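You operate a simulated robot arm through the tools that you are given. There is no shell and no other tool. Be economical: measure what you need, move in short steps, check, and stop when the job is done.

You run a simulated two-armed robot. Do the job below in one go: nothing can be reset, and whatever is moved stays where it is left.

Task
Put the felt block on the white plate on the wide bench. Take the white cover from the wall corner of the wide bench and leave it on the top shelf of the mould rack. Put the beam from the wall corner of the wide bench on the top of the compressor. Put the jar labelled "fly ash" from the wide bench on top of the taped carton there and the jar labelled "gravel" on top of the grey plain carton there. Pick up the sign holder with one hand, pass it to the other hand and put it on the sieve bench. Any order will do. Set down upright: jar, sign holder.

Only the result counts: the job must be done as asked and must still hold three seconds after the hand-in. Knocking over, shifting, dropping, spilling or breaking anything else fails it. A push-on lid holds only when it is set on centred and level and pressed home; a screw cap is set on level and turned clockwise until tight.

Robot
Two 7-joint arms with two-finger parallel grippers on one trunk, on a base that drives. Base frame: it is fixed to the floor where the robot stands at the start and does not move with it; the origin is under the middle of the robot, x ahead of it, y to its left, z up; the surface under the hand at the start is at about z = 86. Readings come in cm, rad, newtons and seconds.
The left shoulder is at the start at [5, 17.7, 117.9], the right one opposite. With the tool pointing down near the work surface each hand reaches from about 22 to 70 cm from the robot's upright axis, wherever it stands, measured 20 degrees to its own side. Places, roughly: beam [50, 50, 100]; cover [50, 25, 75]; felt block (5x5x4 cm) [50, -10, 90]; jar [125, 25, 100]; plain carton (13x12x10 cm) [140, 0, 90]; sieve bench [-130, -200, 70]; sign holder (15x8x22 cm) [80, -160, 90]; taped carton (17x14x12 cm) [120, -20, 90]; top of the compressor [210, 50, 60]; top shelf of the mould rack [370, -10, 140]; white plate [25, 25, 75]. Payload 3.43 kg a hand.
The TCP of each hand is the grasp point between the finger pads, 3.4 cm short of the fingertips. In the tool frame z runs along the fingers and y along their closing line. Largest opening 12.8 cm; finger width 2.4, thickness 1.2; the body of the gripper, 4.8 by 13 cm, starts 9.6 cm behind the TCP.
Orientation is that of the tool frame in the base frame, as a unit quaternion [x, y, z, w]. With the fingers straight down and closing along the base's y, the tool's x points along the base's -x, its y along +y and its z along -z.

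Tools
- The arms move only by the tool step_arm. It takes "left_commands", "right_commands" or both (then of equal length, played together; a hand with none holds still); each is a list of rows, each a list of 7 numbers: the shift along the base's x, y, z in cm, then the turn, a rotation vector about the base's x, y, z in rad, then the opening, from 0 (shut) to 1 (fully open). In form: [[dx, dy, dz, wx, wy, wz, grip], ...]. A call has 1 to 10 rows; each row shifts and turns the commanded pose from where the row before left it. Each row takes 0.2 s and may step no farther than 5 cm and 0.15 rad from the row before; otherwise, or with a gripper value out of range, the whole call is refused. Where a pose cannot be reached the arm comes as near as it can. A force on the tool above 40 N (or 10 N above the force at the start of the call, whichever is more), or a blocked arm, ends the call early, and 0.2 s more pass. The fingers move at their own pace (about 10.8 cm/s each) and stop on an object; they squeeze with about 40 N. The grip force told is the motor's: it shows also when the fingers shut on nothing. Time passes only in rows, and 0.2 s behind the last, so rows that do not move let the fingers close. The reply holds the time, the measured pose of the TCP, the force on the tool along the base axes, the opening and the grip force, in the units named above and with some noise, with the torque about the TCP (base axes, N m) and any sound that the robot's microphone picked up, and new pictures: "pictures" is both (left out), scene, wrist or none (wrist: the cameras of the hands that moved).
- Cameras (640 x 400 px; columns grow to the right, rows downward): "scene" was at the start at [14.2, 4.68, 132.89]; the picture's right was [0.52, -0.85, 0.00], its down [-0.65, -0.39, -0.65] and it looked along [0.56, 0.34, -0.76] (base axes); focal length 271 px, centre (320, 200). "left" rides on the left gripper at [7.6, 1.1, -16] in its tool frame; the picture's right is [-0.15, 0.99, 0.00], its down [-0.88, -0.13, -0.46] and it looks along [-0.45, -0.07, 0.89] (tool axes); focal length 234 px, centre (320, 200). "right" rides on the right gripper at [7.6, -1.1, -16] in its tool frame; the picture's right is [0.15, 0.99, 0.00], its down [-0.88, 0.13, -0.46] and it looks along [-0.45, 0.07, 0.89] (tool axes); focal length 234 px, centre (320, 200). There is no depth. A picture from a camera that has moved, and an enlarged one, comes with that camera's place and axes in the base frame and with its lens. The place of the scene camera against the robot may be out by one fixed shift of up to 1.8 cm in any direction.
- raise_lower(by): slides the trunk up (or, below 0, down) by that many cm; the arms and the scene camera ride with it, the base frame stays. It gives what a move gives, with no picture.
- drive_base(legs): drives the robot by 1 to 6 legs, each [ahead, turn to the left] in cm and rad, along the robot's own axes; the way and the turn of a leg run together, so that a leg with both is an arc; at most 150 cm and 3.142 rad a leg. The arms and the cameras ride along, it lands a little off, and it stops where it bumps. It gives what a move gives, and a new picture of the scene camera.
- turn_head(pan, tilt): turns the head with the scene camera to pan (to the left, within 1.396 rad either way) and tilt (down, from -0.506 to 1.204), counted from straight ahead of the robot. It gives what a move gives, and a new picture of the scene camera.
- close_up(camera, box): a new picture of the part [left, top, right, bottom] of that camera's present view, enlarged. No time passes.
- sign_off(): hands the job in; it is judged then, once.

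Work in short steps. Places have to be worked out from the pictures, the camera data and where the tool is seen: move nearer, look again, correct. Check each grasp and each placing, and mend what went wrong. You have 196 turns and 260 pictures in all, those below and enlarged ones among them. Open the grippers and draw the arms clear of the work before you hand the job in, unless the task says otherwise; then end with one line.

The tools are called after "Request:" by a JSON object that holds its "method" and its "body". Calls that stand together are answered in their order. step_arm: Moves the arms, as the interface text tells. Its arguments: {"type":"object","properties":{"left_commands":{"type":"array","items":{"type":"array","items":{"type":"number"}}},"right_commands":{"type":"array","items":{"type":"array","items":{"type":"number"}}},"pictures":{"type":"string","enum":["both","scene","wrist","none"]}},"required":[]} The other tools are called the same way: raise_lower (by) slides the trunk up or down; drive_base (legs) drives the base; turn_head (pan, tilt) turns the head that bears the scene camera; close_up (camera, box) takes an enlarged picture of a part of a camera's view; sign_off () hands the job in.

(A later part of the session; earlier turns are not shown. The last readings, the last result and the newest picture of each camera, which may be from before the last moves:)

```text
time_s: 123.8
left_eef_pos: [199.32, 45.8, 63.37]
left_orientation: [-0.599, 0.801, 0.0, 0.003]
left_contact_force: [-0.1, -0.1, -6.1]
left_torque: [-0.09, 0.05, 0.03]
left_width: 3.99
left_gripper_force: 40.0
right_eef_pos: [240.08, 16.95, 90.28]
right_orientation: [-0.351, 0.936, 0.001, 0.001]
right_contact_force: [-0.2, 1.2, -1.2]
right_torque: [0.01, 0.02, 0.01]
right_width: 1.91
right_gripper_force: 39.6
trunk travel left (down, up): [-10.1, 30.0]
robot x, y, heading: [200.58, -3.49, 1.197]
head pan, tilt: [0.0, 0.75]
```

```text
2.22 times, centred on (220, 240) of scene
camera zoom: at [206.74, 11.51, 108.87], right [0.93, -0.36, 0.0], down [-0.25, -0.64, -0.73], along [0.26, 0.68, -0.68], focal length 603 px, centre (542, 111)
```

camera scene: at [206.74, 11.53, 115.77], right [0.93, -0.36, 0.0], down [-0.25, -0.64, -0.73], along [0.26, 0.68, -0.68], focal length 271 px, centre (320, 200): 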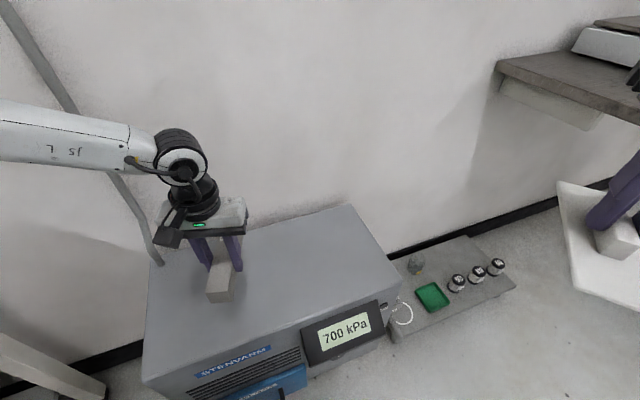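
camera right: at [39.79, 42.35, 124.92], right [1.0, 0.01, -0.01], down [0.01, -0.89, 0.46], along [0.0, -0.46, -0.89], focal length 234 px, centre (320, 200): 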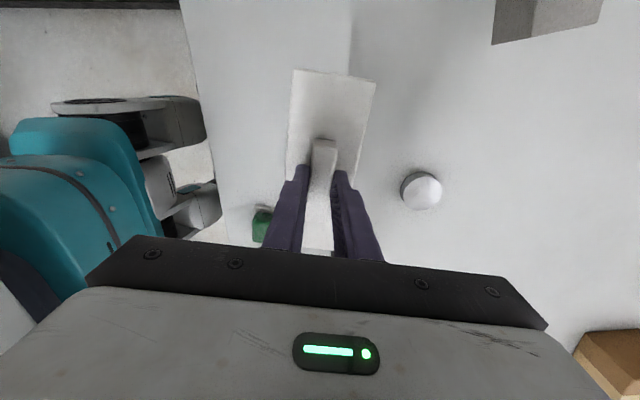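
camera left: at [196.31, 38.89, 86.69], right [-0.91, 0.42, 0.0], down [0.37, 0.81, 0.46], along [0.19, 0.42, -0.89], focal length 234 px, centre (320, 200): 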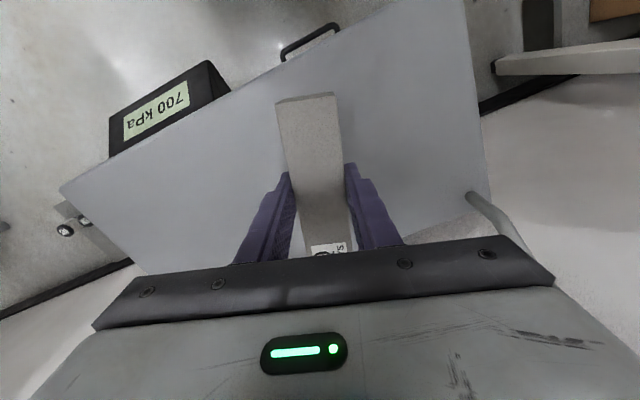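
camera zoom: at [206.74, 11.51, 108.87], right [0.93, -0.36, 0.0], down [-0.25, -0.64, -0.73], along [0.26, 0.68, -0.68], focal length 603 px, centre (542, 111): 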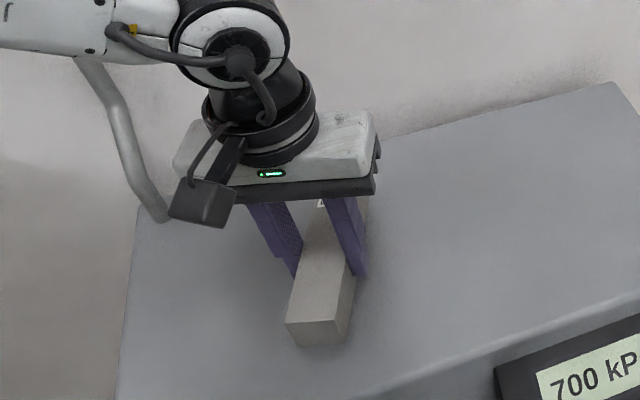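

A small gap may remain. I continue in 0.5 cm steps.

Request:
{"method": "raise_lower", "body": {"by": -0.5}}

Request:
{"method": "raise_lower", "body": {"by": -0.5}}

Request:
{"method": "raise_lower", "body": {"by": -0.5}}

```text
time_s: 124.4
left_eef_pos: [199.37, 45.75, 63.01]
left_orientation: [-0.598, 0.801, 0.0, 0.003]
left_contact_force: [0.5, 0.1, -5.1]
left_torque: [-0.06, 0.01, 0.03]
left_width: 3.98
left_gripper_force: 40.0
right_eef_pos: [240.17, 16.88, 89.79]
right_orientation: [-0.351, 0.937, 0.001, 0.001]
right_contact_force: [-0.4, -0.4, -0.5]
right_torque: [-0.01, 0.01, -0.01]
right_width: 1.9
right_gripper_force: 40.2
trunk travel left (down, up): [-9.6, 30.5]
robot x, y, heading: [200.57, -3.23, 1.2]
head pan, tilt: [0.0, 0.75]
```

```text
time_s: 124.9
left_eef_pos: [199.46, 45.8, 62.42]
left_orientation: [-0.599, 0.801, -0.001, 0.003]
left_contact_force: [0.0, -0.1, -5.9]
left_torque: [-0.06, 0.05, 0.02]
left_width: 3.98
left_gripper_force: 40.4
right_eef_pos: [240.12, 16.92, 89.46]
right_orientation: [-0.351, 0.936, 0.001, 0.0]
right_contact_force: [-0.1, -0.2, -2.0]
right_torque: [-0.01, -0.03, -0.01]
right_width: 1.91
right_gripper_force: 40.3
trunk travel left (down, up): [-9.1, 31.0]
robot x, y, heading: [200.36, -2.92, 1.2]
head pan, tilt: [0.0, 0.75]
```

```text
time_s: 125.5
left_eef_pos: [199.28, 45.68, 61.92]
left_orientation: [-0.599, 0.801, 0.0, 0.003]
left_contact_force: [1.0, 0.1, -6.0]
left_torque: [-0.08, 0.02, 0.04]
left_width: 3.98
left_gripper_force: 39.7
right_eef_pos: [240.13, 17.01, 88.82]
right_orientation: [-0.351, 0.936, 0.001, 0.0]
right_contact_force: [-1.1, 0.2, -1.0]
right_torque: [-0.01, 0.02, 0.02]
right_width: 1.9
right_gripper_force: 40.7
trunk travel left (down, up): [-8.6, 31.5]
robot x, y, heading: [200.69, -3.55, 1.202]
head pan, tilt: [0.0, 0.75]
```

Request:
{"method": "raise_lower", "body": {"by": -0.6}}

Request:
{"method": "raise_lower", "body": {"by": -0.6}}

Request:
{"method": "raise_lower", "body": {"by": -0.6}}

Request:
{"method": "close_up", "body": {"camera": "scene", "box": [120, 150, 320, 330]}}

```text
time_s: 126.0
left_eef_pos: [199.37, 45.78, 61.41]
left_orientation: [-0.599, 0.801, 0.0, 0.004]
left_contact_force: [-0.4, -0.8, -5.6]
left_torque: [-0.03, 0.0, -0.01]
left_width: 3.99
left_gripper_force: 40.3
right_eef_pos: [240.22, 16.9, 88.12]
right_orientation: [-0.35, 0.937, 0.001, 0.001]
right_contact_force: [-0.1, -0.1, -1.6]
right_torque: [-0.02, 0.02, -0.03]
right_width: 1.9
right_gripper_force: 40.3
trunk travel left (down, up): [-8.0, 32.1]
robot x, y, heading: [200.66, -3.21, 1.199]
head pan, tilt: [0.0, 0.75]
```

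```text
time_s: 126.6
left_eef_pos: [199.5, 45.81, 60.74]
left_orientation: [-0.599, 0.801, -0.001, 0.002]
left_contact_force: [-0.1, 0.1, -5.3]
left_torque: [-0.06, 0.01, -0.01]
left_width: 3.94
left_gripper_force: 40.5
right_eef_pos: [240.21, 16.98, 87.6]
right_orientation: [-0.35, 0.937, 0.0, 0.0]
right_contact_force: [0.8, -0.5, -1.2]
right_torque: [-0.03, -0.03, 0.01]
right_width: 1.9
right_gripper_force: 40.1
trunk travel left (down, up): [-7.4, 32.7]
robot x, y, heading: [200.82, -3.38, 1.198]
head pan, tilt: [0.0, 0.75]
```

```text
time_s: 127.1
left_eef_pos: [199.34, 45.77, 60.29]
left_orientation: [-0.599, 0.801, 0.0, 0.003]
left_contact_force: [0.8, -0.3, -6.0]
left_torque: [-0.09, 0.01, -0.02]
left_width: 3.97
left_gripper_force: 39.9
right_eef_pos: [240.14, 16.9, 87.04]
right_orientation: [-0.351, 0.936, 0.002, 0.0]
right_contact_force: [-0.4, -0.2, -1.5]
right_torque: [0.01, -0.04, 0.02]
right_width: 1.9
right_gripper_force: 39.4
trunk travel left (down, up): [-6.8, 33.3]
robot x, y, heading: [200.85, -3.14, 1.201]
head pan, tilt: [0.0, 0.75]
```

```text
2.22 times, centred on (220, 240) of scene
camera zoom: at [206.74, 11.51, 105.57], right [0.93, -0.36, 0.0], down [-0.25, -0.64, -0.73], along [0.26, 0.68, -0.68], focal length 603 px, centre (542, 111)
```

zoom: 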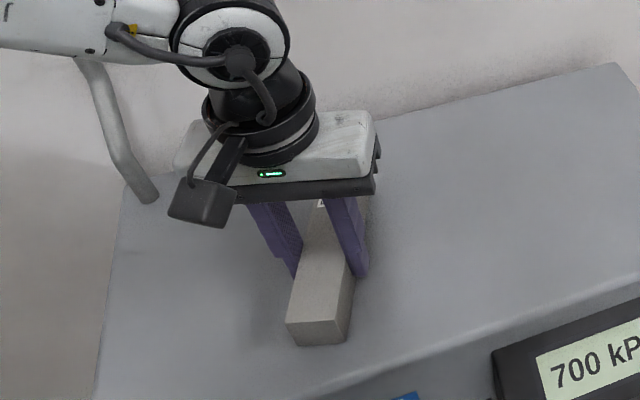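

Shadow is closing up. I continue down.

Request:
{"method": "raise_lower", "body": {"by": -0.7}}

Request:
{"method": "raise_lower", "body": {"by": -0.7}}

Request:
{"method": "raise_lower", "body": {"by": -0.7}}

Request:
{"method": "close_up", "body": {"camera": "scene", "box": [120, 150, 320, 330]}}

```text
time_s: 127.7
left_eef_pos: [199.43, 45.82, 59.98]
left_orientation: [-0.599, 0.8, 0.004, 0.006]
left_contact_force: [-11.3, -7.0, 35.5]
left_torque: [-0.15, 0.59, -0.01]
left_width: 3.98
left_gripper_force: 40.1
right_eef_pos: [240.1, 16.79, 86.58]
right_orientation: [-0.351, 0.936, 0.004, 0.001]
right_contact_force: [0.1, -0.4, -0.9]
right_torque: [-0.02, -0.02, -0.06]
right_width: 1.91
right_gripper_force: 39.9
trunk travel left (down, up): [-6.1, 34.0]
robot x, y, heading: [200.79, -3.65, 1.204]
head pan, tilt: [0.0, 0.75]
```

```text
time_s: 128.2
left_eef_pos: [199.55, 45.94, 59.39]
left_orientation: [-0.599, 0.801, 0.003, 0.007]
left_contact_force: [-4.0, -7.4, 17.9]
left_torque: [-0.25, 0.69, 0.3]
left_width: 3.95
left_gripper_force: 40.0
right_eef_pos: [240.18, 16.84, 85.68]
right_orientation: [-0.351, 0.936, 0.003, 0.001]
right_contact_force: [-0.3, 0.5, -1.2]
right_torque: [0.02, 0.01, 0.02]
right_width: 1.94
right_gripper_force: 39.8
trunk travel left (down, up): [-5.5, 34.6]
robot x, y, heading: [200.89, -3.49, 1.2]
head pan, tilt: [0.0, 0.75]
stopped: the force on the tool passed its limit at 55 N (the readings are from after the stop); the commanded pose is now the measured one
```

```text
time_s: 128.5
left_eef_pos: [199.53, 45.85, 59.45]
left_orientation: [-0.6, 0.8, 0.003, 0.007]
left_contact_force: [-4.0, -6.9, 14.1]
left_torque: [0.13, 0.5, 0.14]
left_width: 3.97
left_gripper_force: 39.9
right_eef_pos: [240.18, 16.83, 85.38]
right_orientation: [-0.351, 0.936, 0.002, 0.001]
right_contact_force: [0.0, 0.1, -0.8]
right_torque: [-0.03, 0.04, 0.0]
right_width: 1.89
right_gripper_force: 40.3
trunk travel left (down, up): [-5.2, 34.9]
robot x, y, heading: [200.28, -3.79, 1.2]
head pan, tilt: [0.0, 0.75]
stopped: the force on the tool passed its limit at 48 N (the readings are from after the stop); the commanded pose is now the measured one
```

```text
2.22 times, centred on (220, 240) of scene
camera zoom: at [206.7, 11.35, 103.99], right [0.93, -0.36, 0.0], down [-0.25, -0.63, -0.73], along [0.26, 0.68, -0.68], focal length 603 px, centre (542, 111)
```

zoom: 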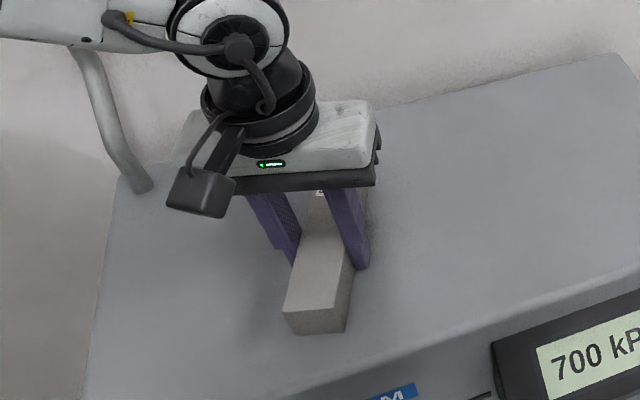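

The beam rests on the top (contact at TCP ≈59.5). I open the left gripper a bit and raise the trunk.

Request:
{"method": "step_arm", "body": {"left_commands": [[0, 0, 0, 0, 0, 0, 0.55], [0, 0, 0, 0, 0, 0, 0.55], [0, 0, 0, 0, 0, 0, 0.55], [0, 0, 3, 0, 0, 0, 0.55], [0, 0, 3, 0, 0, 0, 0.55]], "pictures": "both"}}

Request:
{"method": "raise_lower", "body": {"by": 20}}

Request:
{"method": "close_up", "body": {"camera": "scene", "box": [0, 0, 640, 400]}}

```text
time_s: 129.7
left_eef_pos: [199.56, 46.05, 65.23]
left_orientation: [-0.599, 0.801, 0.003, 0.006]
left_contact_force: [-0.6, 0.4, -1.0]
left_torque: [0.0, -0.02, -0.01]
left_width: 7.05
left_gripper_force: 0.0
right_eef_pos: [240.24, 17.0, 85.52]
right_orientation: [-0.351, 0.936, 0.002, 0.0]
right_contact_force: [1.0, 0.1, -0.3]
right_torque: [-0.03, -0.01, 0.01]
right_width: 1.92
right_gripper_force: 39.8
trunk travel left (down, up): [-5.2, 34.9]
robot x, y, heading: [200.75, -3.69, 1.198]
head pan, tilt: [0.0, 0.75]
camera scene: at [206.72, 11.48, 103.99], right [0.93, -0.36, 0.0], down [-0.25, -0.64, -0.73], along [0.26, 0.68, -0.68], focal length 271 px, centre (320, 200)
camera left: at [196.18, 38.96, 81.0], right [-0.91, 0.42, 0.0], down [0.37, 0.8, 0.47], along [0.2, 0.42, -0.88], focal length 234 px, centre (320, 200)
```

scene: 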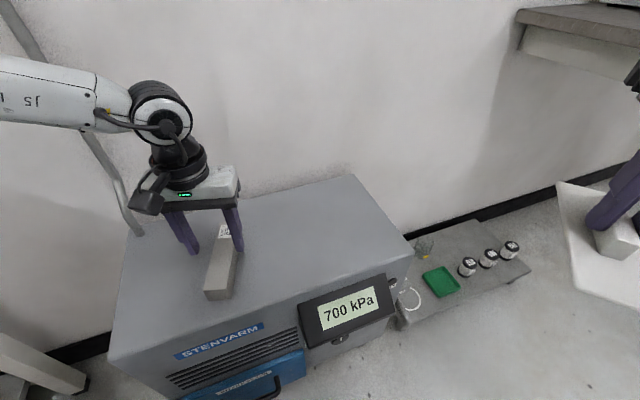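
left: 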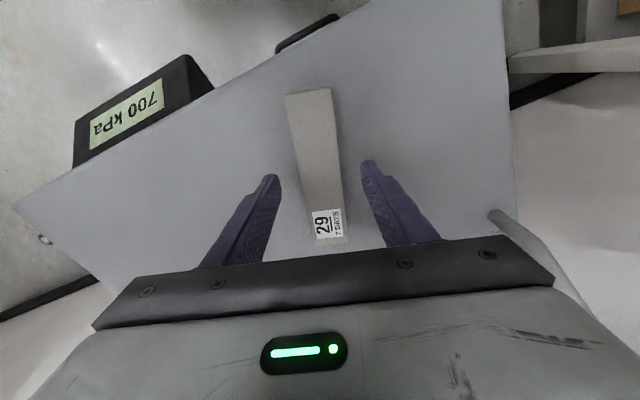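

```text
time_s: 131.9
left_eef_pos: [199.65, 45.99, 85.25]
left_orientation: [-0.6, 0.8, 0.002, 0.007]
left_contact_force: [-1.0, -0.2, -0.1]
left_torque: [-0.01, -0.04, -0.01]
left_width: 7.06
left_gripper_force: 0.1
right_eef_pos: [240.26, 17.04, 105.43]
right_orientation: [-0.351, 0.936, 0.001, 0.0]
right_contact_force: [-0.1, -0.1, -1.1]
right_torque: [-0.03, 0.03, -0.01]
right_width: 1.9
right_gripper_force: 39.8
trunk travel left (down, up): [-25.2, 14.9]
robot x, y, heading: [200.66, -3.03, 1.199]
head pan, tilt: [0.0, 0.75]
```

```text
1.00 times, centred on (320, 200) of scene (not enlarged: the box is as wide or as high as the picture)
camera zoom: at [206.73, 11.49, 124.0], right [0.93, -0.36, 0.0], down [-0.25, -0.64, -0.73], along [0.26, 0.68, -0.68], focal length 271 px, centre (320, 200)
```

zoom: 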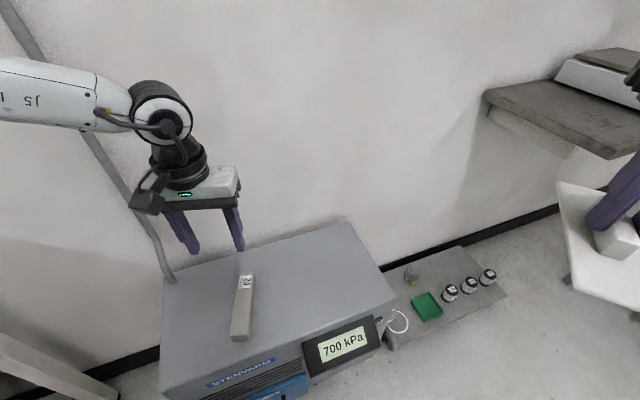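

The beam sits on the compressor. I raise the trunk, draw the left hand back, and turn toward the mould rack.

Request:
{"method": "raise_lower", "body": {"by": 14.5}}

Request:
{"method": "step_arm", "body": {"left_commands": [[-1, -3, 2, 0, 0, 0, 0.5], [-1, -3, 2, 0, 0, 0, 0.5], [-1, -3, 2, 0, 0, 0, 0.5], [-1, -3, 2, 0, 0, 0, 0.5]], "pictures": "none"}}

Request:
{"method": "drive_base", "body": {"legs": [[-12, 0], [0, -1.2]]}}

Request:
{"method": "turn_head", "body": {"pan": 0.1, "tilt": 0.2}}

```text
time_s: 133.6
left_eef_pos: [199.73, 46.09, 99.83]
left_orientation: [-0.6, 0.8, 0.003, 0.007]
left_contact_force: [0.2, 0.3, 0.0]
left_torque: [0.01, 0.0, -0.04]
left_width: 7.02
left_gripper_force: 0.2
right_eef_pos: [240.12, 16.96, 119.98]
right_orientation: [-0.351, 0.936, 0.001, 0.001]
right_contact_force: [-0.6, 0.1, -2.1]
right_torque: [-0.02, 0.01, -0.04]
right_width: 1.91
right_gripper_force: 40.7
trunk travel left (down, up): [-39.7, 0.4]
robot x, y, heading: [200.58, -3.01, 1.201]
head pan, tilt: [0.0, 0.75]
```

```text
time_s: 134.6
left_eef_pos: [195.19, 33.9, 107.91]
left_orientation: [-0.599, 0.801, 0.003, 0.006]
left_contact_force: [-0.3, -0.1, -0.4]
left_torque: [0.01, 0.01, -0.02]
left_width: 6.39
left_gripper_force: 0.1
right_eef_pos: [240.15, 16.9, 120.03]
right_orientation: [-0.352, 0.936, 0.003, 0.001]
right_contact_force: [0.4, -0.2, -1.1]
right_torque: [0.02, -0.02, 0.01]
right_width: 1.89
right_gripper_force: 40.0
trunk travel left (down, up): [-39.7, 0.4]
robot x, y, heading: [200.66, -3.24, 1.196]
head pan, tilt: [0.0, 0.75]
```

```text
time_s: 138.8
left_eef_pos: [229.14, 4.57, 107.89]
left_orientation: [-0.048, 0.999, -0.002, 0.007]
left_contact_force: [-0.2, -0.2, -0.8]
left_torque: [0.05, 0.0, 0.0]
left_width: 6.42
left_gripper_force: 0.0
right_eef_pos: [229.95, -43.52, 119.98]
right_orientation: [0.234, 0.972, 0.001, 0.002]
right_contact_force: [0.2, -0.3, -0.6]
right_torque: [0.0, -0.01, -0.01]
right_width: 1.91
right_gripper_force: 39.9
trunk travel left (down, up): [-39.7, 0.4]
robot x, y, heading: [196.62, -14.58, 0.01]
head pan, tilt: [0.0, 0.75]
camera scene: at [212.21, -13.65, 138.5], right [0.01, -1.0, 0.0], down [-0.68, -0.01, -0.73], along [0.73, 0.01, -0.68], focal length 271 px, centre (320, 200)
```

scene: 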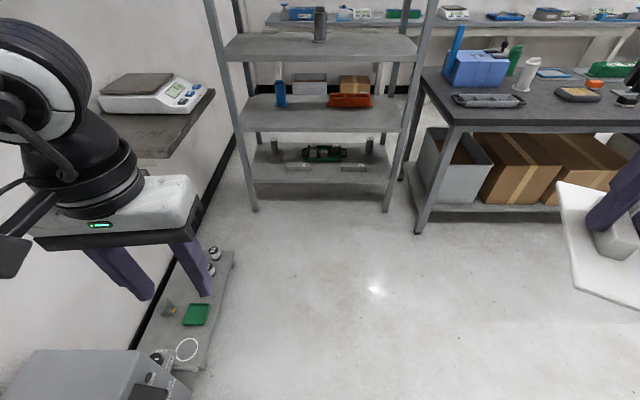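

```text
time_s: 139.8
left_eef_pos: [229.24, 4.46, 107.83]
left_orientation: [-0.048, 0.999, -0.001, 0.007]
left_contact_force: [0.4, 0.3, -0.1]
left_torque: [-0.02, -0.01, 0.01]
left_width: 6.37
left_gripper_force: 0.2
right_eef_pos: [230.01, -43.55, 119.91]
right_orientation: [0.233, 0.972, 0.001, 0.001]
right_contact_force: [0.2, -0.8, -1.9]
right_torque: [-0.04, 0.01, -0.02]
right_width: 1.92
right_gripper_force: 39.6
trunk travel left (down, up): [-39.7, 0.4]
robot x, y, heading: [196.08, -14.79, 0.01]
head pan, tilt: [0.099, 0.201]
camera scene: at [213.2, -12.69, 143.46], right [0.11, -0.99, 0.0], down [-0.2, -0.02, -0.98], along [0.97, 0.11, -0.2], focal length 271 px, centre (320, 200)
```

scene: 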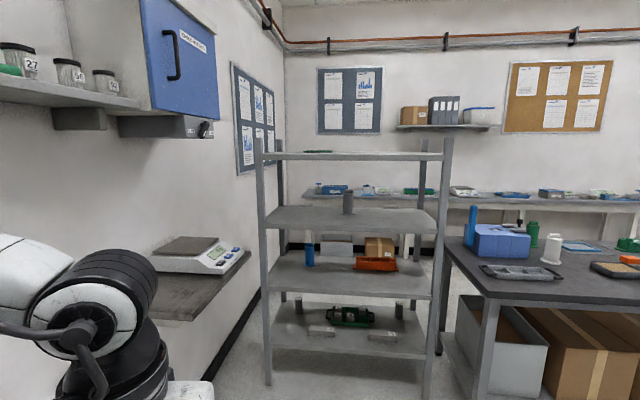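

The rack's top shelf is at about z≈137, front edge x≈350, y −59..36. I test raising the right hand with the cover to above that height first.

Request:
{"method": "step_arm", "body": {"right_commands": [[1, 2, 4, 0, 0, 0, 0], [1, 2, 4, 0, 0, 0, 0], [1, 2, 4, 0, 0, 0, 0], [1, 2, 4, 0, 0, 0, 0], [1, 2, 4, 0, 0, 0, 0], [1, 2, 4, 0, 0, 0, 0], [1, 2, 4, 0, 0, 0, 0], [1, 2, 4, 0, 0, 0, 0]], "pictures": "wrist"}}

```text
time_s: 141.6
left_eef_pos: [229.08, 4.44, 107.88]
left_orientation: [-0.047, 0.999, -0.002, 0.008]
left_contact_force: [0.2, -0.6, -0.9]
left_torque: [-0.04, 0.0, -0.02]
left_width: 6.38
left_gripper_force: 0.1
right_eef_pos: [235.11, -27.49, 143.12]
right_orientation: [0.234, 0.972, 0.001, 0.003]
right_contact_force: [-0.3, 0.2, -0.5]
right_torque: [-0.04, 0.03, -0.03]
right_width: 1.88
right_gripper_force: 40.3
right hand out of reach, approached as far as the arm can: row 6, 7, 8
trunk travel left (down, up): [-39.7, 0.4]
robot x, y, heading: [196.39, -14.45, 0.015]
head pan, tilt: [0.099, 0.201]
camera right: at [227.97, -25.15, 159.22], right [0.32, 0.95, 0.0], down [0.84, -0.28, 0.46], along [0.44, -0.14, -0.89], focal length 234 px, centre (320, 200)
```

right: 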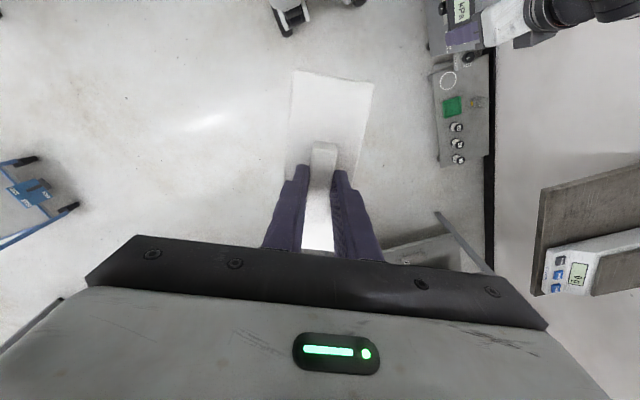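

Height limit here is about 143. I explore whether reaching farther forward allows higher (still far from the rack).

Request:
{"method": "raise_lower", "body": {"by": 0.4}}

Request:
{"method": "step_arm", "body": {"right_commands": [[4, 0, 2, 0, 0, 0.1, 0], [4, 0, 2, 0, 0, 0.1, 0], [4, 0, 2, 0, 0, 0.1, 0]], "pictures": "none"}}

```text
time_s: 142.1
left_eef_pos: [229.21, 4.37, 108.21]
left_orientation: [-0.049, 0.999, -0.002, 0.006]
left_contact_force: [0.3, 0.7, 0.5]
left_torque: [-0.03, -0.01, 0.02]
left_width: 6.44
left_gripper_force: 0.1
right_eef_pos: [235.31, -27.63, 143.49]
right_orientation: [0.233, 0.973, 0.002, 0.003]
right_contact_force: [-0.3, 0.1, -1.5]
right_torque: [-0.02, -0.01, -0.02]
right_width: 1.93
right_gripper_force: 40.2
trunk travel left (down, up): [-40.1, 0.0]
robot x, y, heading: [196.69, -14.36, 0.016]
head pan, tilt: [0.099, 0.201]
```

```text
time_s: 142.9
left_eef_pos: [229.16, 4.33, 108.28]
left_orientation: [-0.048, 0.999, -0.002, 0.007]
left_contact_force: [-0.2, 0.7, 0.3]
left_torque: [0.04, 0.02, -0.01]
left_width: 6.42
left_gripper_force: 0.0
right_eef_pos: [243.04, -29.83, 140.5]
right_orientation: [0.085, 0.996, 0.002, 0.004]
right_contact_force: [0.1, -0.7, -1.0]
right_torque: [0.01, 0.03, 0.02]
right_width: 1.9
right_gripper_force: 40.1
right hand out of reach, approached as far as the arm can: row 1, 2, 3
trunk travel left (down, up): [-40.1, 0.0]
robot x, y, heading: [196.14, -14.3, 0.017]
head pan, tilt: [0.099, 0.201]
```

Farther is lower. I try nearer in and out to the right.

Request:
{"method": "step_arm", "body": {"right_commands": [[-4, -1.5, 1, 0, 0, 0, 0], [-4, -1.5, 2, 0, 0, 0, 0], [-4, -1, 2.5, 0, 0, 0, 0], [-2, 0, 3, 0, 0, 0, 0], [-1, 0, 3, 0, 0, 0, 0]], "pictures": "none"}}

```text
time_s: 144.1
left_eef_pos: [229.12, 4.27, 108.35]
left_orientation: [-0.048, 0.999, -0.002, 0.007]
left_contact_force: [-0.8, 0.1, -0.5]
left_torque: [-0.03, 0.01, 0.03]
left_width: 6.4
left_gripper_force: 0.0
right_eef_pos: [232.83, -32.62, 143.81]
right_orientation: [0.086, 0.996, 0.002, 0.002]
right_contact_force: [0.2, -0.1, -1.2]
right_torque: [0.01, 0.01, -0.02]
right_width: 1.91
right_gripper_force: 39.7
right hand out of reach, approached as far as the arm can: row 3, 4, 5
trunk travel left (down, up): [-40.1, 0.0]
robot x, y, heading: [196.57, -14.18, 0.01]
head pan, tilt: [0.099, 0.201]
```

A straight-down hold caps at ~144, too tight. I'll set the cover on the free part of the compressor top, regrasp its handle with the hand tilted forward (gains height and reach), then go to the rack.

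Request:
{"method": "drive_base", "body": {"legs": [[0, 1.55], [9, 0]]}}

Request:
{"method": "raise_lower", "body": {"by": -30}}

Request:
{"method": "turn_head", "body": {"pan": -0.2, "tilt": 0.75}}

```text
time_s: 149.0
left_eef_pos: [178.0, 27.34, 108.2]
left_orientation: [0.736, -0.677, -0.004, -0.006]
left_contact_force: [0.1, 0.7, 0.0]
left_torque: [-0.02, -0.01, -0.01]
left_width: 6.39
left_gripper_force: 0.0
right_eef_pos: [214.97, 30.7, 143.79]
right_orientation: [-0.639, 0.77, 0.003, -0.001]
right_contact_force: [-0.3, 0.6, -1.4]
right_torque: [-0.04, -0.01, -0.02]
right_width: 1.92
right_gripper_force: 39.6
trunk travel left (down, up): [-40.1, 0.0]
robot x, y, heading: [196.53, -5.61, 1.57]
head pan, tilt: [0.099, 0.201]
camera scene: at [196.05, 11.27, 143.84], right [1.0, 0.1, 0.0], down [0.02, -0.2, -0.98], along [-0.1, 0.98, -0.2], focal length 271 px, centre (320, 200)
```

scene: 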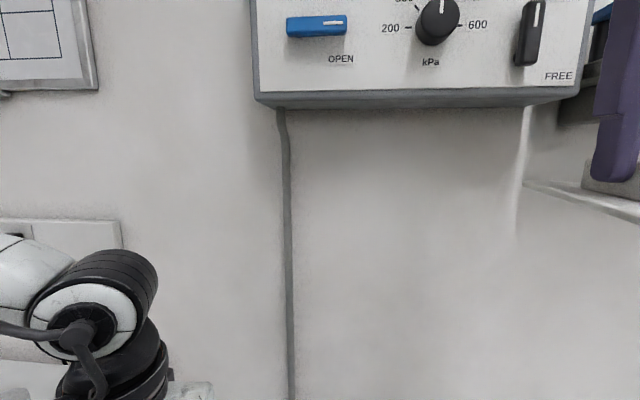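

```text
time_s: 152.0
left_eef_pos: [177.89, 27.25, 78.15]
left_orientation: [0.736, -0.677, -0.004, -0.006]
left_contact_force: [-0.2, -0.2, 0.9]
left_torque: [-0.01, 0.03, 0.0]
left_width: 6.4
left_gripper_force: 0.0
right_eef_pos: [214.91, 30.66, 113.74]
right_orientation: [-0.639, 0.769, 0.003, 0.0]
right_contact_force: [0.2, -0.4, -1.5]
right_torque: [0.0, 0.02, 0.0]
right_width: 1.9
right_gripper_force: 40.5
trunk travel left (down, up): [-10.1, 30.0]
robot x, y, heading: [196.42, -5.54, 1.565]
head pan, tilt: [0.099, 0.201]
```

```text
time_s: 153.0
left_eef_pos: [177.99, 27.42, 78.25]
left_orientation: [0.736, -0.677, -0.004, -0.005]
left_contact_force: [-0.1, 0.3, 0.1]
left_torque: [0.0, 0.01, 0.01]
left_width: 6.41
left_gripper_force: 0.0
right_eef_pos: [214.9, 30.62, 113.76]
right_orientation: [-0.639, 0.77, 0.003, 0.0]
right_contact_force: [0.7, -0.5, -0.8]
right_torque: [0.02, 0.04, 0.01]
right_width: 1.9
right_gripper_force: 39.9
trunk travel left (down, up): [-10.1, 30.0]
robot x, y, heading: [196.3, -5.77, 1.566]
head pan, tilt: [-0.201, 0.75]
camera scene: at [198.62, 10.05, 108.89], right [0.98, -0.2, 0.0], down [-0.14, -0.67, -0.73], along [0.15, 0.72, -0.68], focal length 271 px, centre (320, 200)
```

scene: 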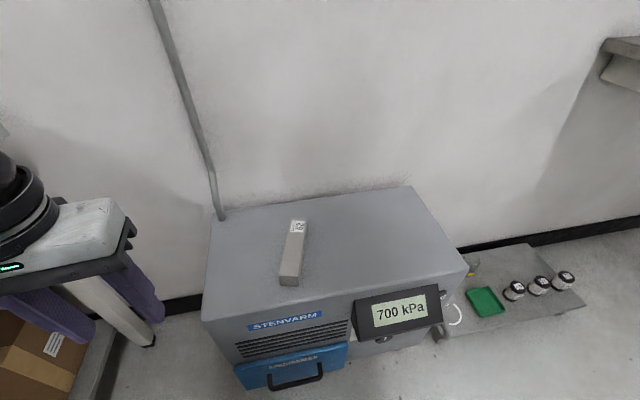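

I bring the cover over the free right part of the top (219,49), lowering.

Request:
{"method": "raise_lower", "body": {"by": -9}}

Request:
{"method": "step_arm", "body": {"right_commands": [[0.5, 2.3, -4, 0, 0, 0.06, 0], [0.5, 2.3, -4, 0, 0, 0.06, 0], [0.5, 2.3, -4, 0, 0, 0.06, 0], [0.5, 2.3, -4, 0, 0, 0, 0], [0.5, 2.3, -4, 0, 0, 0, 0], [0.5, 2.3, -4, 0, 0, 0, 0], [0.5, 2.3, -4, 0, 0, 0, 0], [0.5, 2.3, -4, 0, 0, 0, 0]], "pictures": "scene"}}

```text
time_s: 154.2
left_eef_pos: [177.98, 27.4, 69.19]
left_orientation: [0.736, -0.677, -0.004, -0.006]
left_contact_force: [0.5, 0.2, -0.2]
left_torque: [0.0, -0.01, -0.01]
left_width: 6.4
left_gripper_force: 0.2
right_eef_pos: [214.96, 30.64, 104.77]
right_orientation: [-0.639, 0.769, 0.003, 0.0]
right_contact_force: [-0.4, 0.0, -1.2]
right_torque: [0.02, 0.01, 0.03]
right_width: 1.88
right_gripper_force: 40.0
trunk travel left (down, up): [-1.1, 39.0]
robot x, y, heading: [196.67, -5.63, 1.566]
head pan, tilt: [-0.201, 0.75]
```

```text
time_s: 156.0
left_eef_pos: [177.94, 27.37, 69.21]
left_orientation: [0.736, -0.677, -0.004, -0.005]
left_contact_force: [-0.1, -0.2, 0.9]
left_torque: [0.0, 0.04, -0.01]
left_width: 6.41
left_gripper_force: 0.1
right_eef_pos: [218.85, 49.05, 72.79]
right_orientation: [-0.706, 0.708, 0.003, -0.001]
right_contact_force: [-0.5, 0.4, -1.0]
right_torque: [0.01, -0.01, 0.0]
right_width: 1.92
right_gripper_force: 39.9
trunk travel left (down, up): [-1.1, 39.0]
robot x, y, heading: [196.62, -5.74, 1.568]
head pan, tilt: [-0.201, 0.75]
camera scene: at [198.62, 10.04, 99.88], right [0.98, -0.2, 0.0], down [-0.14, -0.67, -0.73], along [0.15, 0.72, -0.68], focal length 271 px, centre (320, 200)
```

scene: 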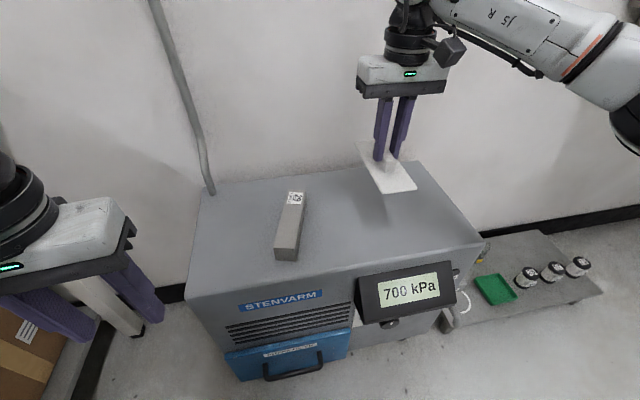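

Good. I lower to contact (TCP ≈60.6).

Request:
{"method": "step_arm", "body": {"right_commands": [[0, 0, -4, 0, 0, 0, 0], [0, 0, -4, 0, 0, 0, 0], [0, 0, -3, 0, 0, 0, 0], [0, 0, -0.5, 0, 0, 0, 0], [0, 0, -0.4, 0, 0, 0, 0]], "pictures": "none"}}

```text
time_s: 157.2
left_eef_pos: [178.02, 27.33, 69.29]
left_orientation: [0.736, -0.677, -0.004, -0.006]
left_contact_force: [0.2, -0.8, -0.2]
left_torque: [0.01, -0.03, 0.03]
left_width: 6.39
left_gripper_force: 0.1
right_eef_pos: [218.86, 49.04, 61.15]
right_orientation: [-0.706, 0.709, 0.004, 0.0]
right_contact_force: [0.5, -0.9, 4.5]
right_torque: [0.47, -0.25, -0.09]
right_width: 1.91
right_gripper_force: 39.9
trunk travel left (down, up): [-1.1, 39.0]
robot x, y, heading: [196.02, -5.89, 1.57]
head pan, tilt: [-0.201, 0.75]
```

Touching. A hair lower, then open and rise to view the cover.

Request:
{"method": "step_arm", "body": {"right_commands": [[0, 0, -0.3, 0, 0, 0, 0], [0, 0, 0, 0, 0, 0, 0.35], [0, 0, 0, 0, 0, 0, 0.35], [0, 0, 4, 0, 0, 0, 0.35], [0, -2, 4, 0, 0, 0, 0.45], [0, -2, 2, 0, 0, 0, 0.45]], "pictures": "both"}}

```text
time_s: 158.6
left_eef_pos: [177.97, 27.15, 69.17]
left_orientation: [0.737, -0.676, -0.004, -0.006]
left_contact_force: [-0.1, 0.0, 0.4]
left_torque: [-0.01, -0.01, 0.0]
left_width: 6.39
left_gripper_force: 0.0
right_eef_pos: [219.14, 45.08, 70.85]
right_orientation: [-0.705, 0.709, 0.003, -0.001]
right_contact_force: [-0.1, -0.2, -0.2]
right_torque: [0.02, -0.01, 0.0]
right_width: 5.75
right_gripper_force: 0.0
trunk travel left (down, up): [-1.1, 39.0]
robot x, y, heading: [196.07, -5.67, 1.566]
head pan, tilt: [-0.201, 0.75]
camera scene: at [198.62, 10.04, 99.88], right [0.98, -0.2, 0.0], down [-0.14, -0.67, -0.73], along [0.15, 0.72, -0.68], focal length 271 px, centre (320, 200)
camera right: at [220.4, 37.46, 86.84], right [-0.99, -0.14, 0.0], down [-0.12, 0.88, 0.46], along [-0.07, 0.45, -0.89], focal length 234 px, centre (320, 200)
```

scene: 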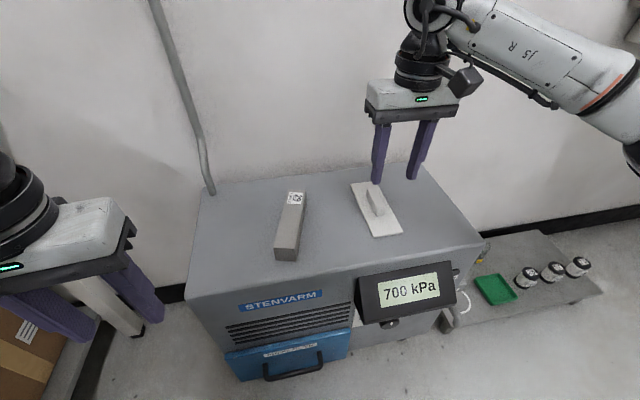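
right: 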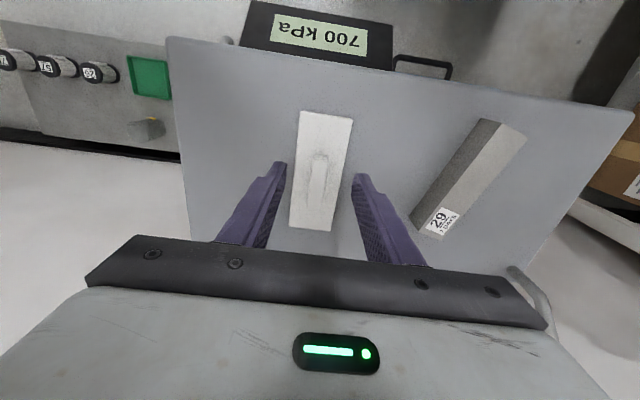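

The cover is down, handle centred at (218.7,48.8). I tilt the right hand 0.75 rad so the fingers point forward-down.

Request:
{"method": "step_arm", "body": {"right_commands": [[0, 0, 0, 0.15, 0, 0, 0.45], [0, 0, 0, 0.15, 0, 0, 0.45], [0, 0, 0, 0.15, 0, 0, 0.45], [0, 0, 0, 0.15, 0, 0, 0.45], [-0.3, 2.2, -1, 0.15, 0, 0, 0.45]], "pictures": "both"}}

```text
time_s: 159.8
left_eef_pos: [177.96, 27.32, 69.15]
left_orientation: [0.736, -0.677, -0.003, -0.006]
left_contact_force: [0.0, 0.5, 0.8]
left_torque: [0.02, 0.0, 0.0]
left_width: 6.41
left_gripper_force: 0.1
right_eef_pos: [218.55, 47.2, 69.82]
right_orientation: [-0.656, 0.659, 0.263, 0.258]
right_contact_force: [0.4, 0.3, 1.1]
right_torque: [0.0, -0.01, -0.01]
right_width: 5.77
right_gripper_force: 0.1
trunk travel left (down, up): [-1.1, 39.0]
robot x, y, heading: [196.24, -5.51, 1.567]
head pan, tilt: [-0.201, 0.75]
camera scene: at [198.62, 10.04, 99.89], right [0.98, -0.2, 0.0], down [-0.14, -0.67, -0.73], along [0.15, 0.72, -0.68], focal length 271 px, centre (320, 200)
camera right: at [219.84, 30.74, 76.29], right [-0.99, -0.11, -0.09], down [-0.12, 0.33, 0.94], along [-0.07, 0.94, -0.34], focal length 234 px, centre (320, 200)
```

scene: 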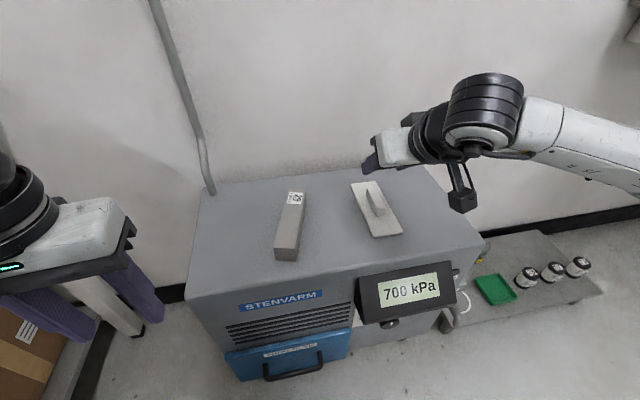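
right: 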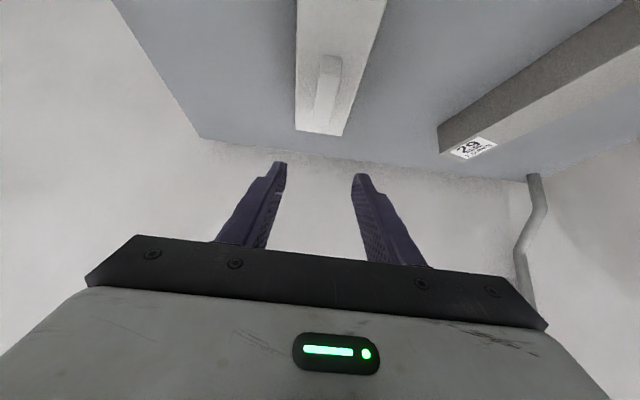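

Aligned. I lower straight onto the handle and close.

Request:
{"method": "step_arm", "body": {"right_commands": [[0.2, 0, -4, 0, 0, 0, 0.45], [0, 0, -3.5, 0, 0, 0, 0.45], [0, 0, -1, 0, 0, 0, 0.45], [0, 0, -0.4, 0, 0, 0, 0.45], [0, 0, 0, 0, 0, 0, 0], [0, 0, 0, 0, 0, 0, 0], [0, 0, 0, 0, 0, 0, 0]], "pictures": "both"}}

```text
time_s: 161.4
left_eef_pos: [178.06, 27.35, 69.17]
left_orientation: [0.736, -0.677, -0.004, -0.007]
left_contact_force: [0.6, -0.4, 1.0]
left_torque: [-0.01, -0.01, -0.03]
left_width: 6.4
left_gripper_force: 0.1
right_eef_pos: [218.91, 47.16, 60.94]
right_orientation: [-0.657, 0.658, 0.262, 0.257]
right_contact_force: [0.2, 0.1, -0.4]
right_torque: [0.06, -0.01, -0.04]
right_width: 1.91
right_gripper_force: 40.5
trunk travel left (down, up): [-1.1, 39.0]
robot x, y, heading: [195.64, -5.68, 1.57]
head pan, tilt: [-0.201, 0.75]
camera scene: at [198.62, 10.04, 99.88], right [0.98, -0.2, 0.0], down [-0.14, -0.67, -0.73], along [0.15, 0.72, -0.68], focal length 271 px, centre (320, 200)
camera right: at [220.11, 30.66, 67.47], right [-0.99, -0.11, -0.09], down [-0.12, 0.33, 0.94], along [-0.07, 0.94, -0.34], focal length 234 px, centre (320, 200)
```

scene: 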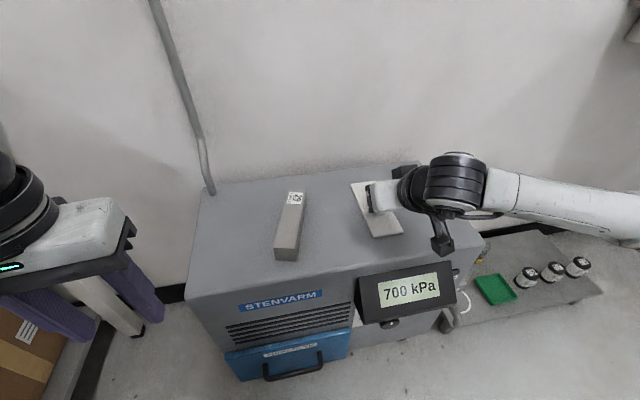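
right: 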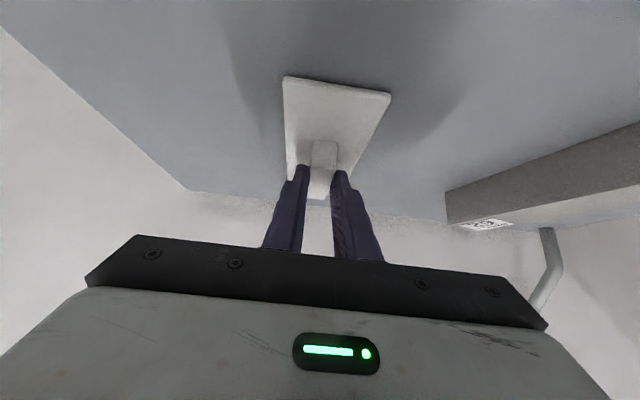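

Gripped. I lift by hand then trunk, and check the cover stays level.

Request:
{"method": "step_arm", "body": {"right_commands": [[0, 0, 1, 0, 0, 0, 0], [0, 0, 3, 0, 0, 0, 0], [0, -1, 4, 0, 0, 0, 0]], "pictures": "both"}}

```text
time_s: 162.2
left_eef_pos: [178.11, 27.49, 69.24]
left_orientation: [0.736, -0.677, -0.004, -0.007]
left_contact_force: [0.7, -0.1, -0.5]
left_torque: [-0.04, 0.04, -0.01]
left_width: 6.39
left_gripper_force: 0.0
right_eef_pos: [218.89, 46.16, 68.69]
right_orientation: [-0.657, 0.658, 0.262, 0.257]
right_contact_force: [0.2, 0.0, -1.6]
right_torque: [-0.02, -0.03, -0.02]
right_width: 1.9
right_gripper_force: 39.7
trunk travel left (down, up): [-1.1, 39.0]
robot x, y, heading: [196.12, -5.36, 1.575]
head pan, tilt: [-0.201, 0.75]
camera scene: at [198.63, 10.05, 99.87], right [0.98, -0.2, 0.0], down [-0.14, -0.67, -0.73], along [0.15, 0.72, -0.68], focal length 271 px, centre (320, 200)
camera right: at [220.24, 29.74, 75.29], right [-0.99, -0.11, -0.09], down [-0.12, 0.33, 0.94], along [-0.07, 0.94, -0.34], focal length 234 px, centre (320, 200)
```

scene: 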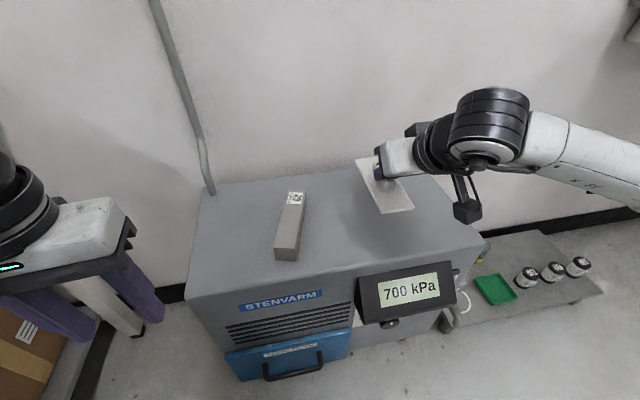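
right: 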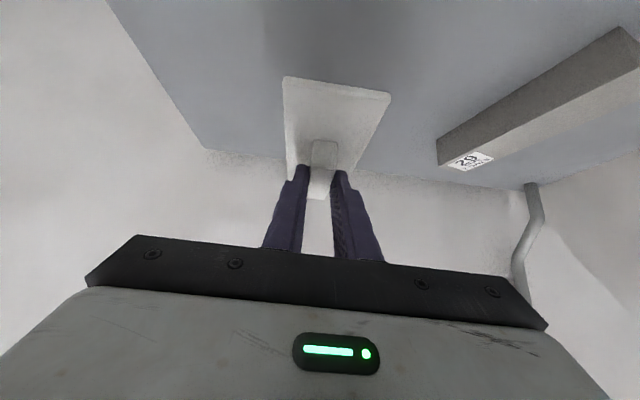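

Level and held. I raise the trunk, back off and turn to the rack, raising the hand.

Request:
{"method": "raise_lower", "body": {"by": 39}}

Request:
{"method": "drive_base", "body": {"legs": [[-10, 0], [0, -1.56]]}}

Request:
{"method": "step_arm", "body": {"right_commands": [[0, 0.5, 4.5, 0, 0, 0, 0], [0, 0.5, 4.5, 0, 0, 0, 0], [0, 0.5, 4.5, 0, 0, 0, 0], [0, 0.5, 4.5, 0, 0, 0, 0], [0, 0.5, 4.5, 0, 0, 0, 0], [0, 0.5, 4.5, 0, 0, 0, 0], [0, 0.5, 4.5, 0, 0, 0, 0], [0, 0.5, 4.5, 0, 0, 0, 0], [0, 0.5, 4.5, 0, 0, 0, 0]], "pictures": "none"}}

Request:
{"method": "turn_head", "body": {"pan": 0.0, "tilt": 0.2}}

```text
time_s: 166.0
left_eef_pos: [177.9, 27.34, 108.31]
left_orientation: [0.736, -0.677, -0.004, -0.007]
left_contact_force: [-0.3, 0.1, -0.7]
left_torque: [0.0, 0.02, -0.01]
left_width: 6.42
left_gripper_force: 0.0
right_eef_pos: [218.99, 46.19, 107.71]
right_orientation: [-0.657, 0.659, 0.262, 0.257]
right_contact_force: [0.2, -0.5, -1.2]
right_torque: [-0.03, 0.02, 0.0]
right_width: 1.91
right_gripper_force: 40.4
trunk travel left (down, up): [-40.1, 0.0]
robot x, y, heading: [196.39, -5.97, 1.566]
head pan, tilt: [-0.201, 0.75]
```

```text
time_s: 170.9
left_eef_pos: [229.02, 3.31, 108.36]
left_orientation: [-0.052, 0.999, -0.002, 0.007]
left_contact_force: [0.0, -0.9, -0.7]
left_torque: [-0.02, -0.05, 0.02]
left_width: 6.4
left_gripper_force: 0.0
right_eef_pos: [248.78, -37.39, 107.74]
right_orientation: [-0.008, 0.93, 0.007, 0.368]
right_contact_force: [-0.4, -0.2, -1.5]
right_torque: [0.01, 0.05, -0.01]
right_width: 1.89
right_gripper_force: 39.9
trunk travel left (down, up): [-40.1, 0.0]
robot x, y, heading: [196.62, -15.68, 0.022]
head pan, tilt: [-0.201, 0.75]
camera scene: at [212.08, -16.48, 138.88], right [-0.18, -0.98, 0.0], down [-0.67, 0.12, -0.73], along [0.72, -0.13, -0.68], focal length 271 px, centre (320, 200)
```

scene: 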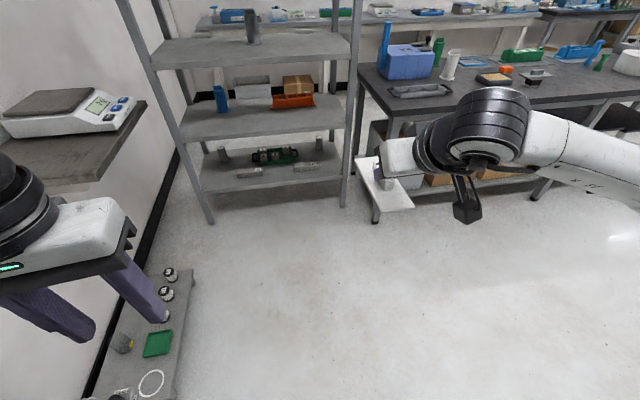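

```text
time_s: 172.9
left_eef_pos: [228.83, 3.46, 108.27]
left_orientation: [-0.052, 0.999, -0.001, 0.008]
left_contact_force: [-0.6, 0.8, 0.9]
left_torque: [-0.01, -0.01, -0.01]
left_width: 6.39
left_gripper_force: 0.1
right_eef_pos: [248.82, -32.66, 148.17]
right_orientation: [-0.008, 0.93, 0.006, 0.368]
right_contact_force: [-0.3, -0.2, -1.6]
right_torque: [0.01, 0.05, -0.01]
right_width: 1.88
right_gripper_force: 39.9
trunk travel left (down, up): [-40.1, 0.0]
robot x, y, heading: [196.55, -15.57, 0.019]
head pan, tilt: [-0.201, 0.75]
```

```text
time_s: 173.9
left_eef_pos: [229.17, 3.36, 108.26]
left_orientation: [-0.051, 0.999, -0.002, 0.007]
left_contact_force: [-0.6, -0.4, -0.1]
left_torque: [0.0, -0.04, 0.0]
left_width: 6.39
left_gripper_force: 0.0
right_eef_pos: [248.93, -32.77, 148.31]
right_orientation: [-0.008, 0.93, 0.007, 0.368]
right_contact_force: [0.7, 0.6, -1.3]
right_torque: [-0.02, 0.02, 0.01]
right_width: 1.92
right_gripper_force: 40.2
trunk travel left (down, up): [-40.1, 0.0]
robot x, y, heading: [196.28, -15.74, 0.018]
head pan, tilt: [0.0, 0.201]
camera scene: at [213.26, -14.8, 143.84], right [0.02, -1.0, 0.0], down [-0.2, 0.0, -0.98], along [0.98, 0.02, -0.2], focal length 271 px, centre (320, 200)
```

scene: 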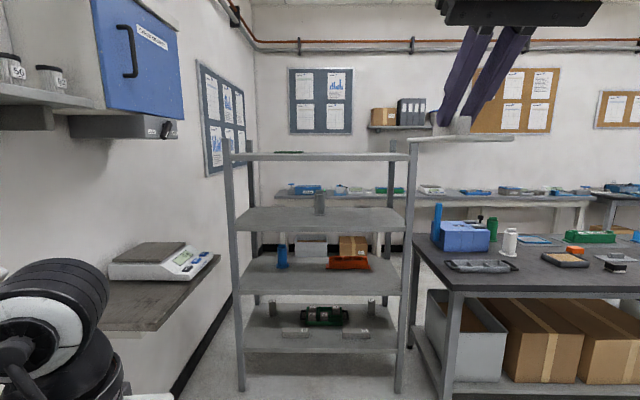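

TCP can reach 148+ at 52 cm forward. Rack top front edge x≈349, z≈137.5. I raise a bit more and drive forward with a slight right shift to keep the left elbow off the cabinet.

Request:
{"method": "step_arm", "body": {"right_commands": [[0, 0, 2.5, 0, 0, 0, 0], [0, 0, 2.5, 0, 0, 0, 0]], "pictures": "none"}}

Request:
{"method": "drive_base", "body": {"legs": [[45, -0.16], [45, 0.14]]}}

```text
time_s: 174.5
left_eef_pos: [229.0, 3.27, 108.28]
left_orientation: [-0.052, 0.999, -0.002, 0.007]
left_contact_force: [0.3, -0.3, -0.1]
left_torque: [-0.05, 0.02, 0.0]
left_width: 6.39
left_gripper_force: 0.1
right_eef_pos: [248.82, -32.9, 153.43]
right_orientation: [-0.008, 0.93, 0.007, 0.369]
right_contact_force: [-0.5, 0.2, -1.1]
right_torque: [-0.01, 0.04, -0.01]
right_width: 1.91
right_gripper_force: 39.9
trunk travel left (down, up): [-40.1, 0.0]
robot x, y, heading: [196.46, -15.7, 0.017]
head pan, tilt: [0.0, 0.201]
```

```text
time_s: 179.5
left_eef_pos: [319.47, -3.58, 108.2]
left_orientation: [-0.042, 0.999, -0.001, 0.007]
left_contact_force: [0.0, 0.4, 0.1]
left_torque: [0.01, 0.01, -0.04]
left_width: 6.41
left_gripper_force: 0.1
right_eef_pos: [338.48, -40.27, 153.39]
right_orientation: [0.002, 0.93, 0.003, 0.368]
right_contact_force: [0.3, -0.2, -1.4]
right_torque: [-0.03, -0.02, 0.02]
right_width: 1.9
right_gripper_force: 39.6
trunk travel left (down, up): [-40.1, 0.0]
robot x, y, heading: [286.26, -22.35, 0.002]
head pan, tilt: [0.0, 0.201]
camera scene: at [303.25, -21.39, 143.84], right [0.0, -1.0, 0.0], down [-0.2, 0.0, -0.98], along [0.98, 0.0, -0.2], focal length 271 px, centre (320, 200)
```

scene: 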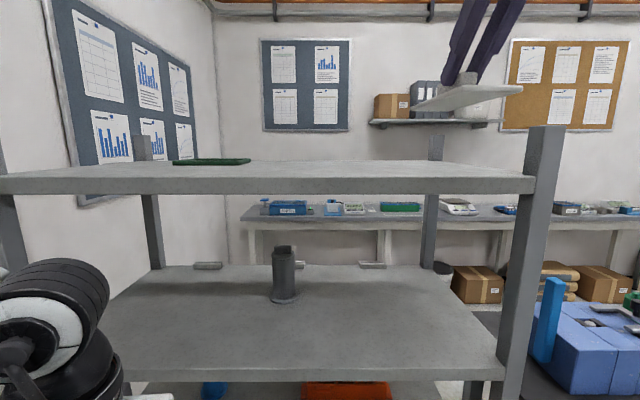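

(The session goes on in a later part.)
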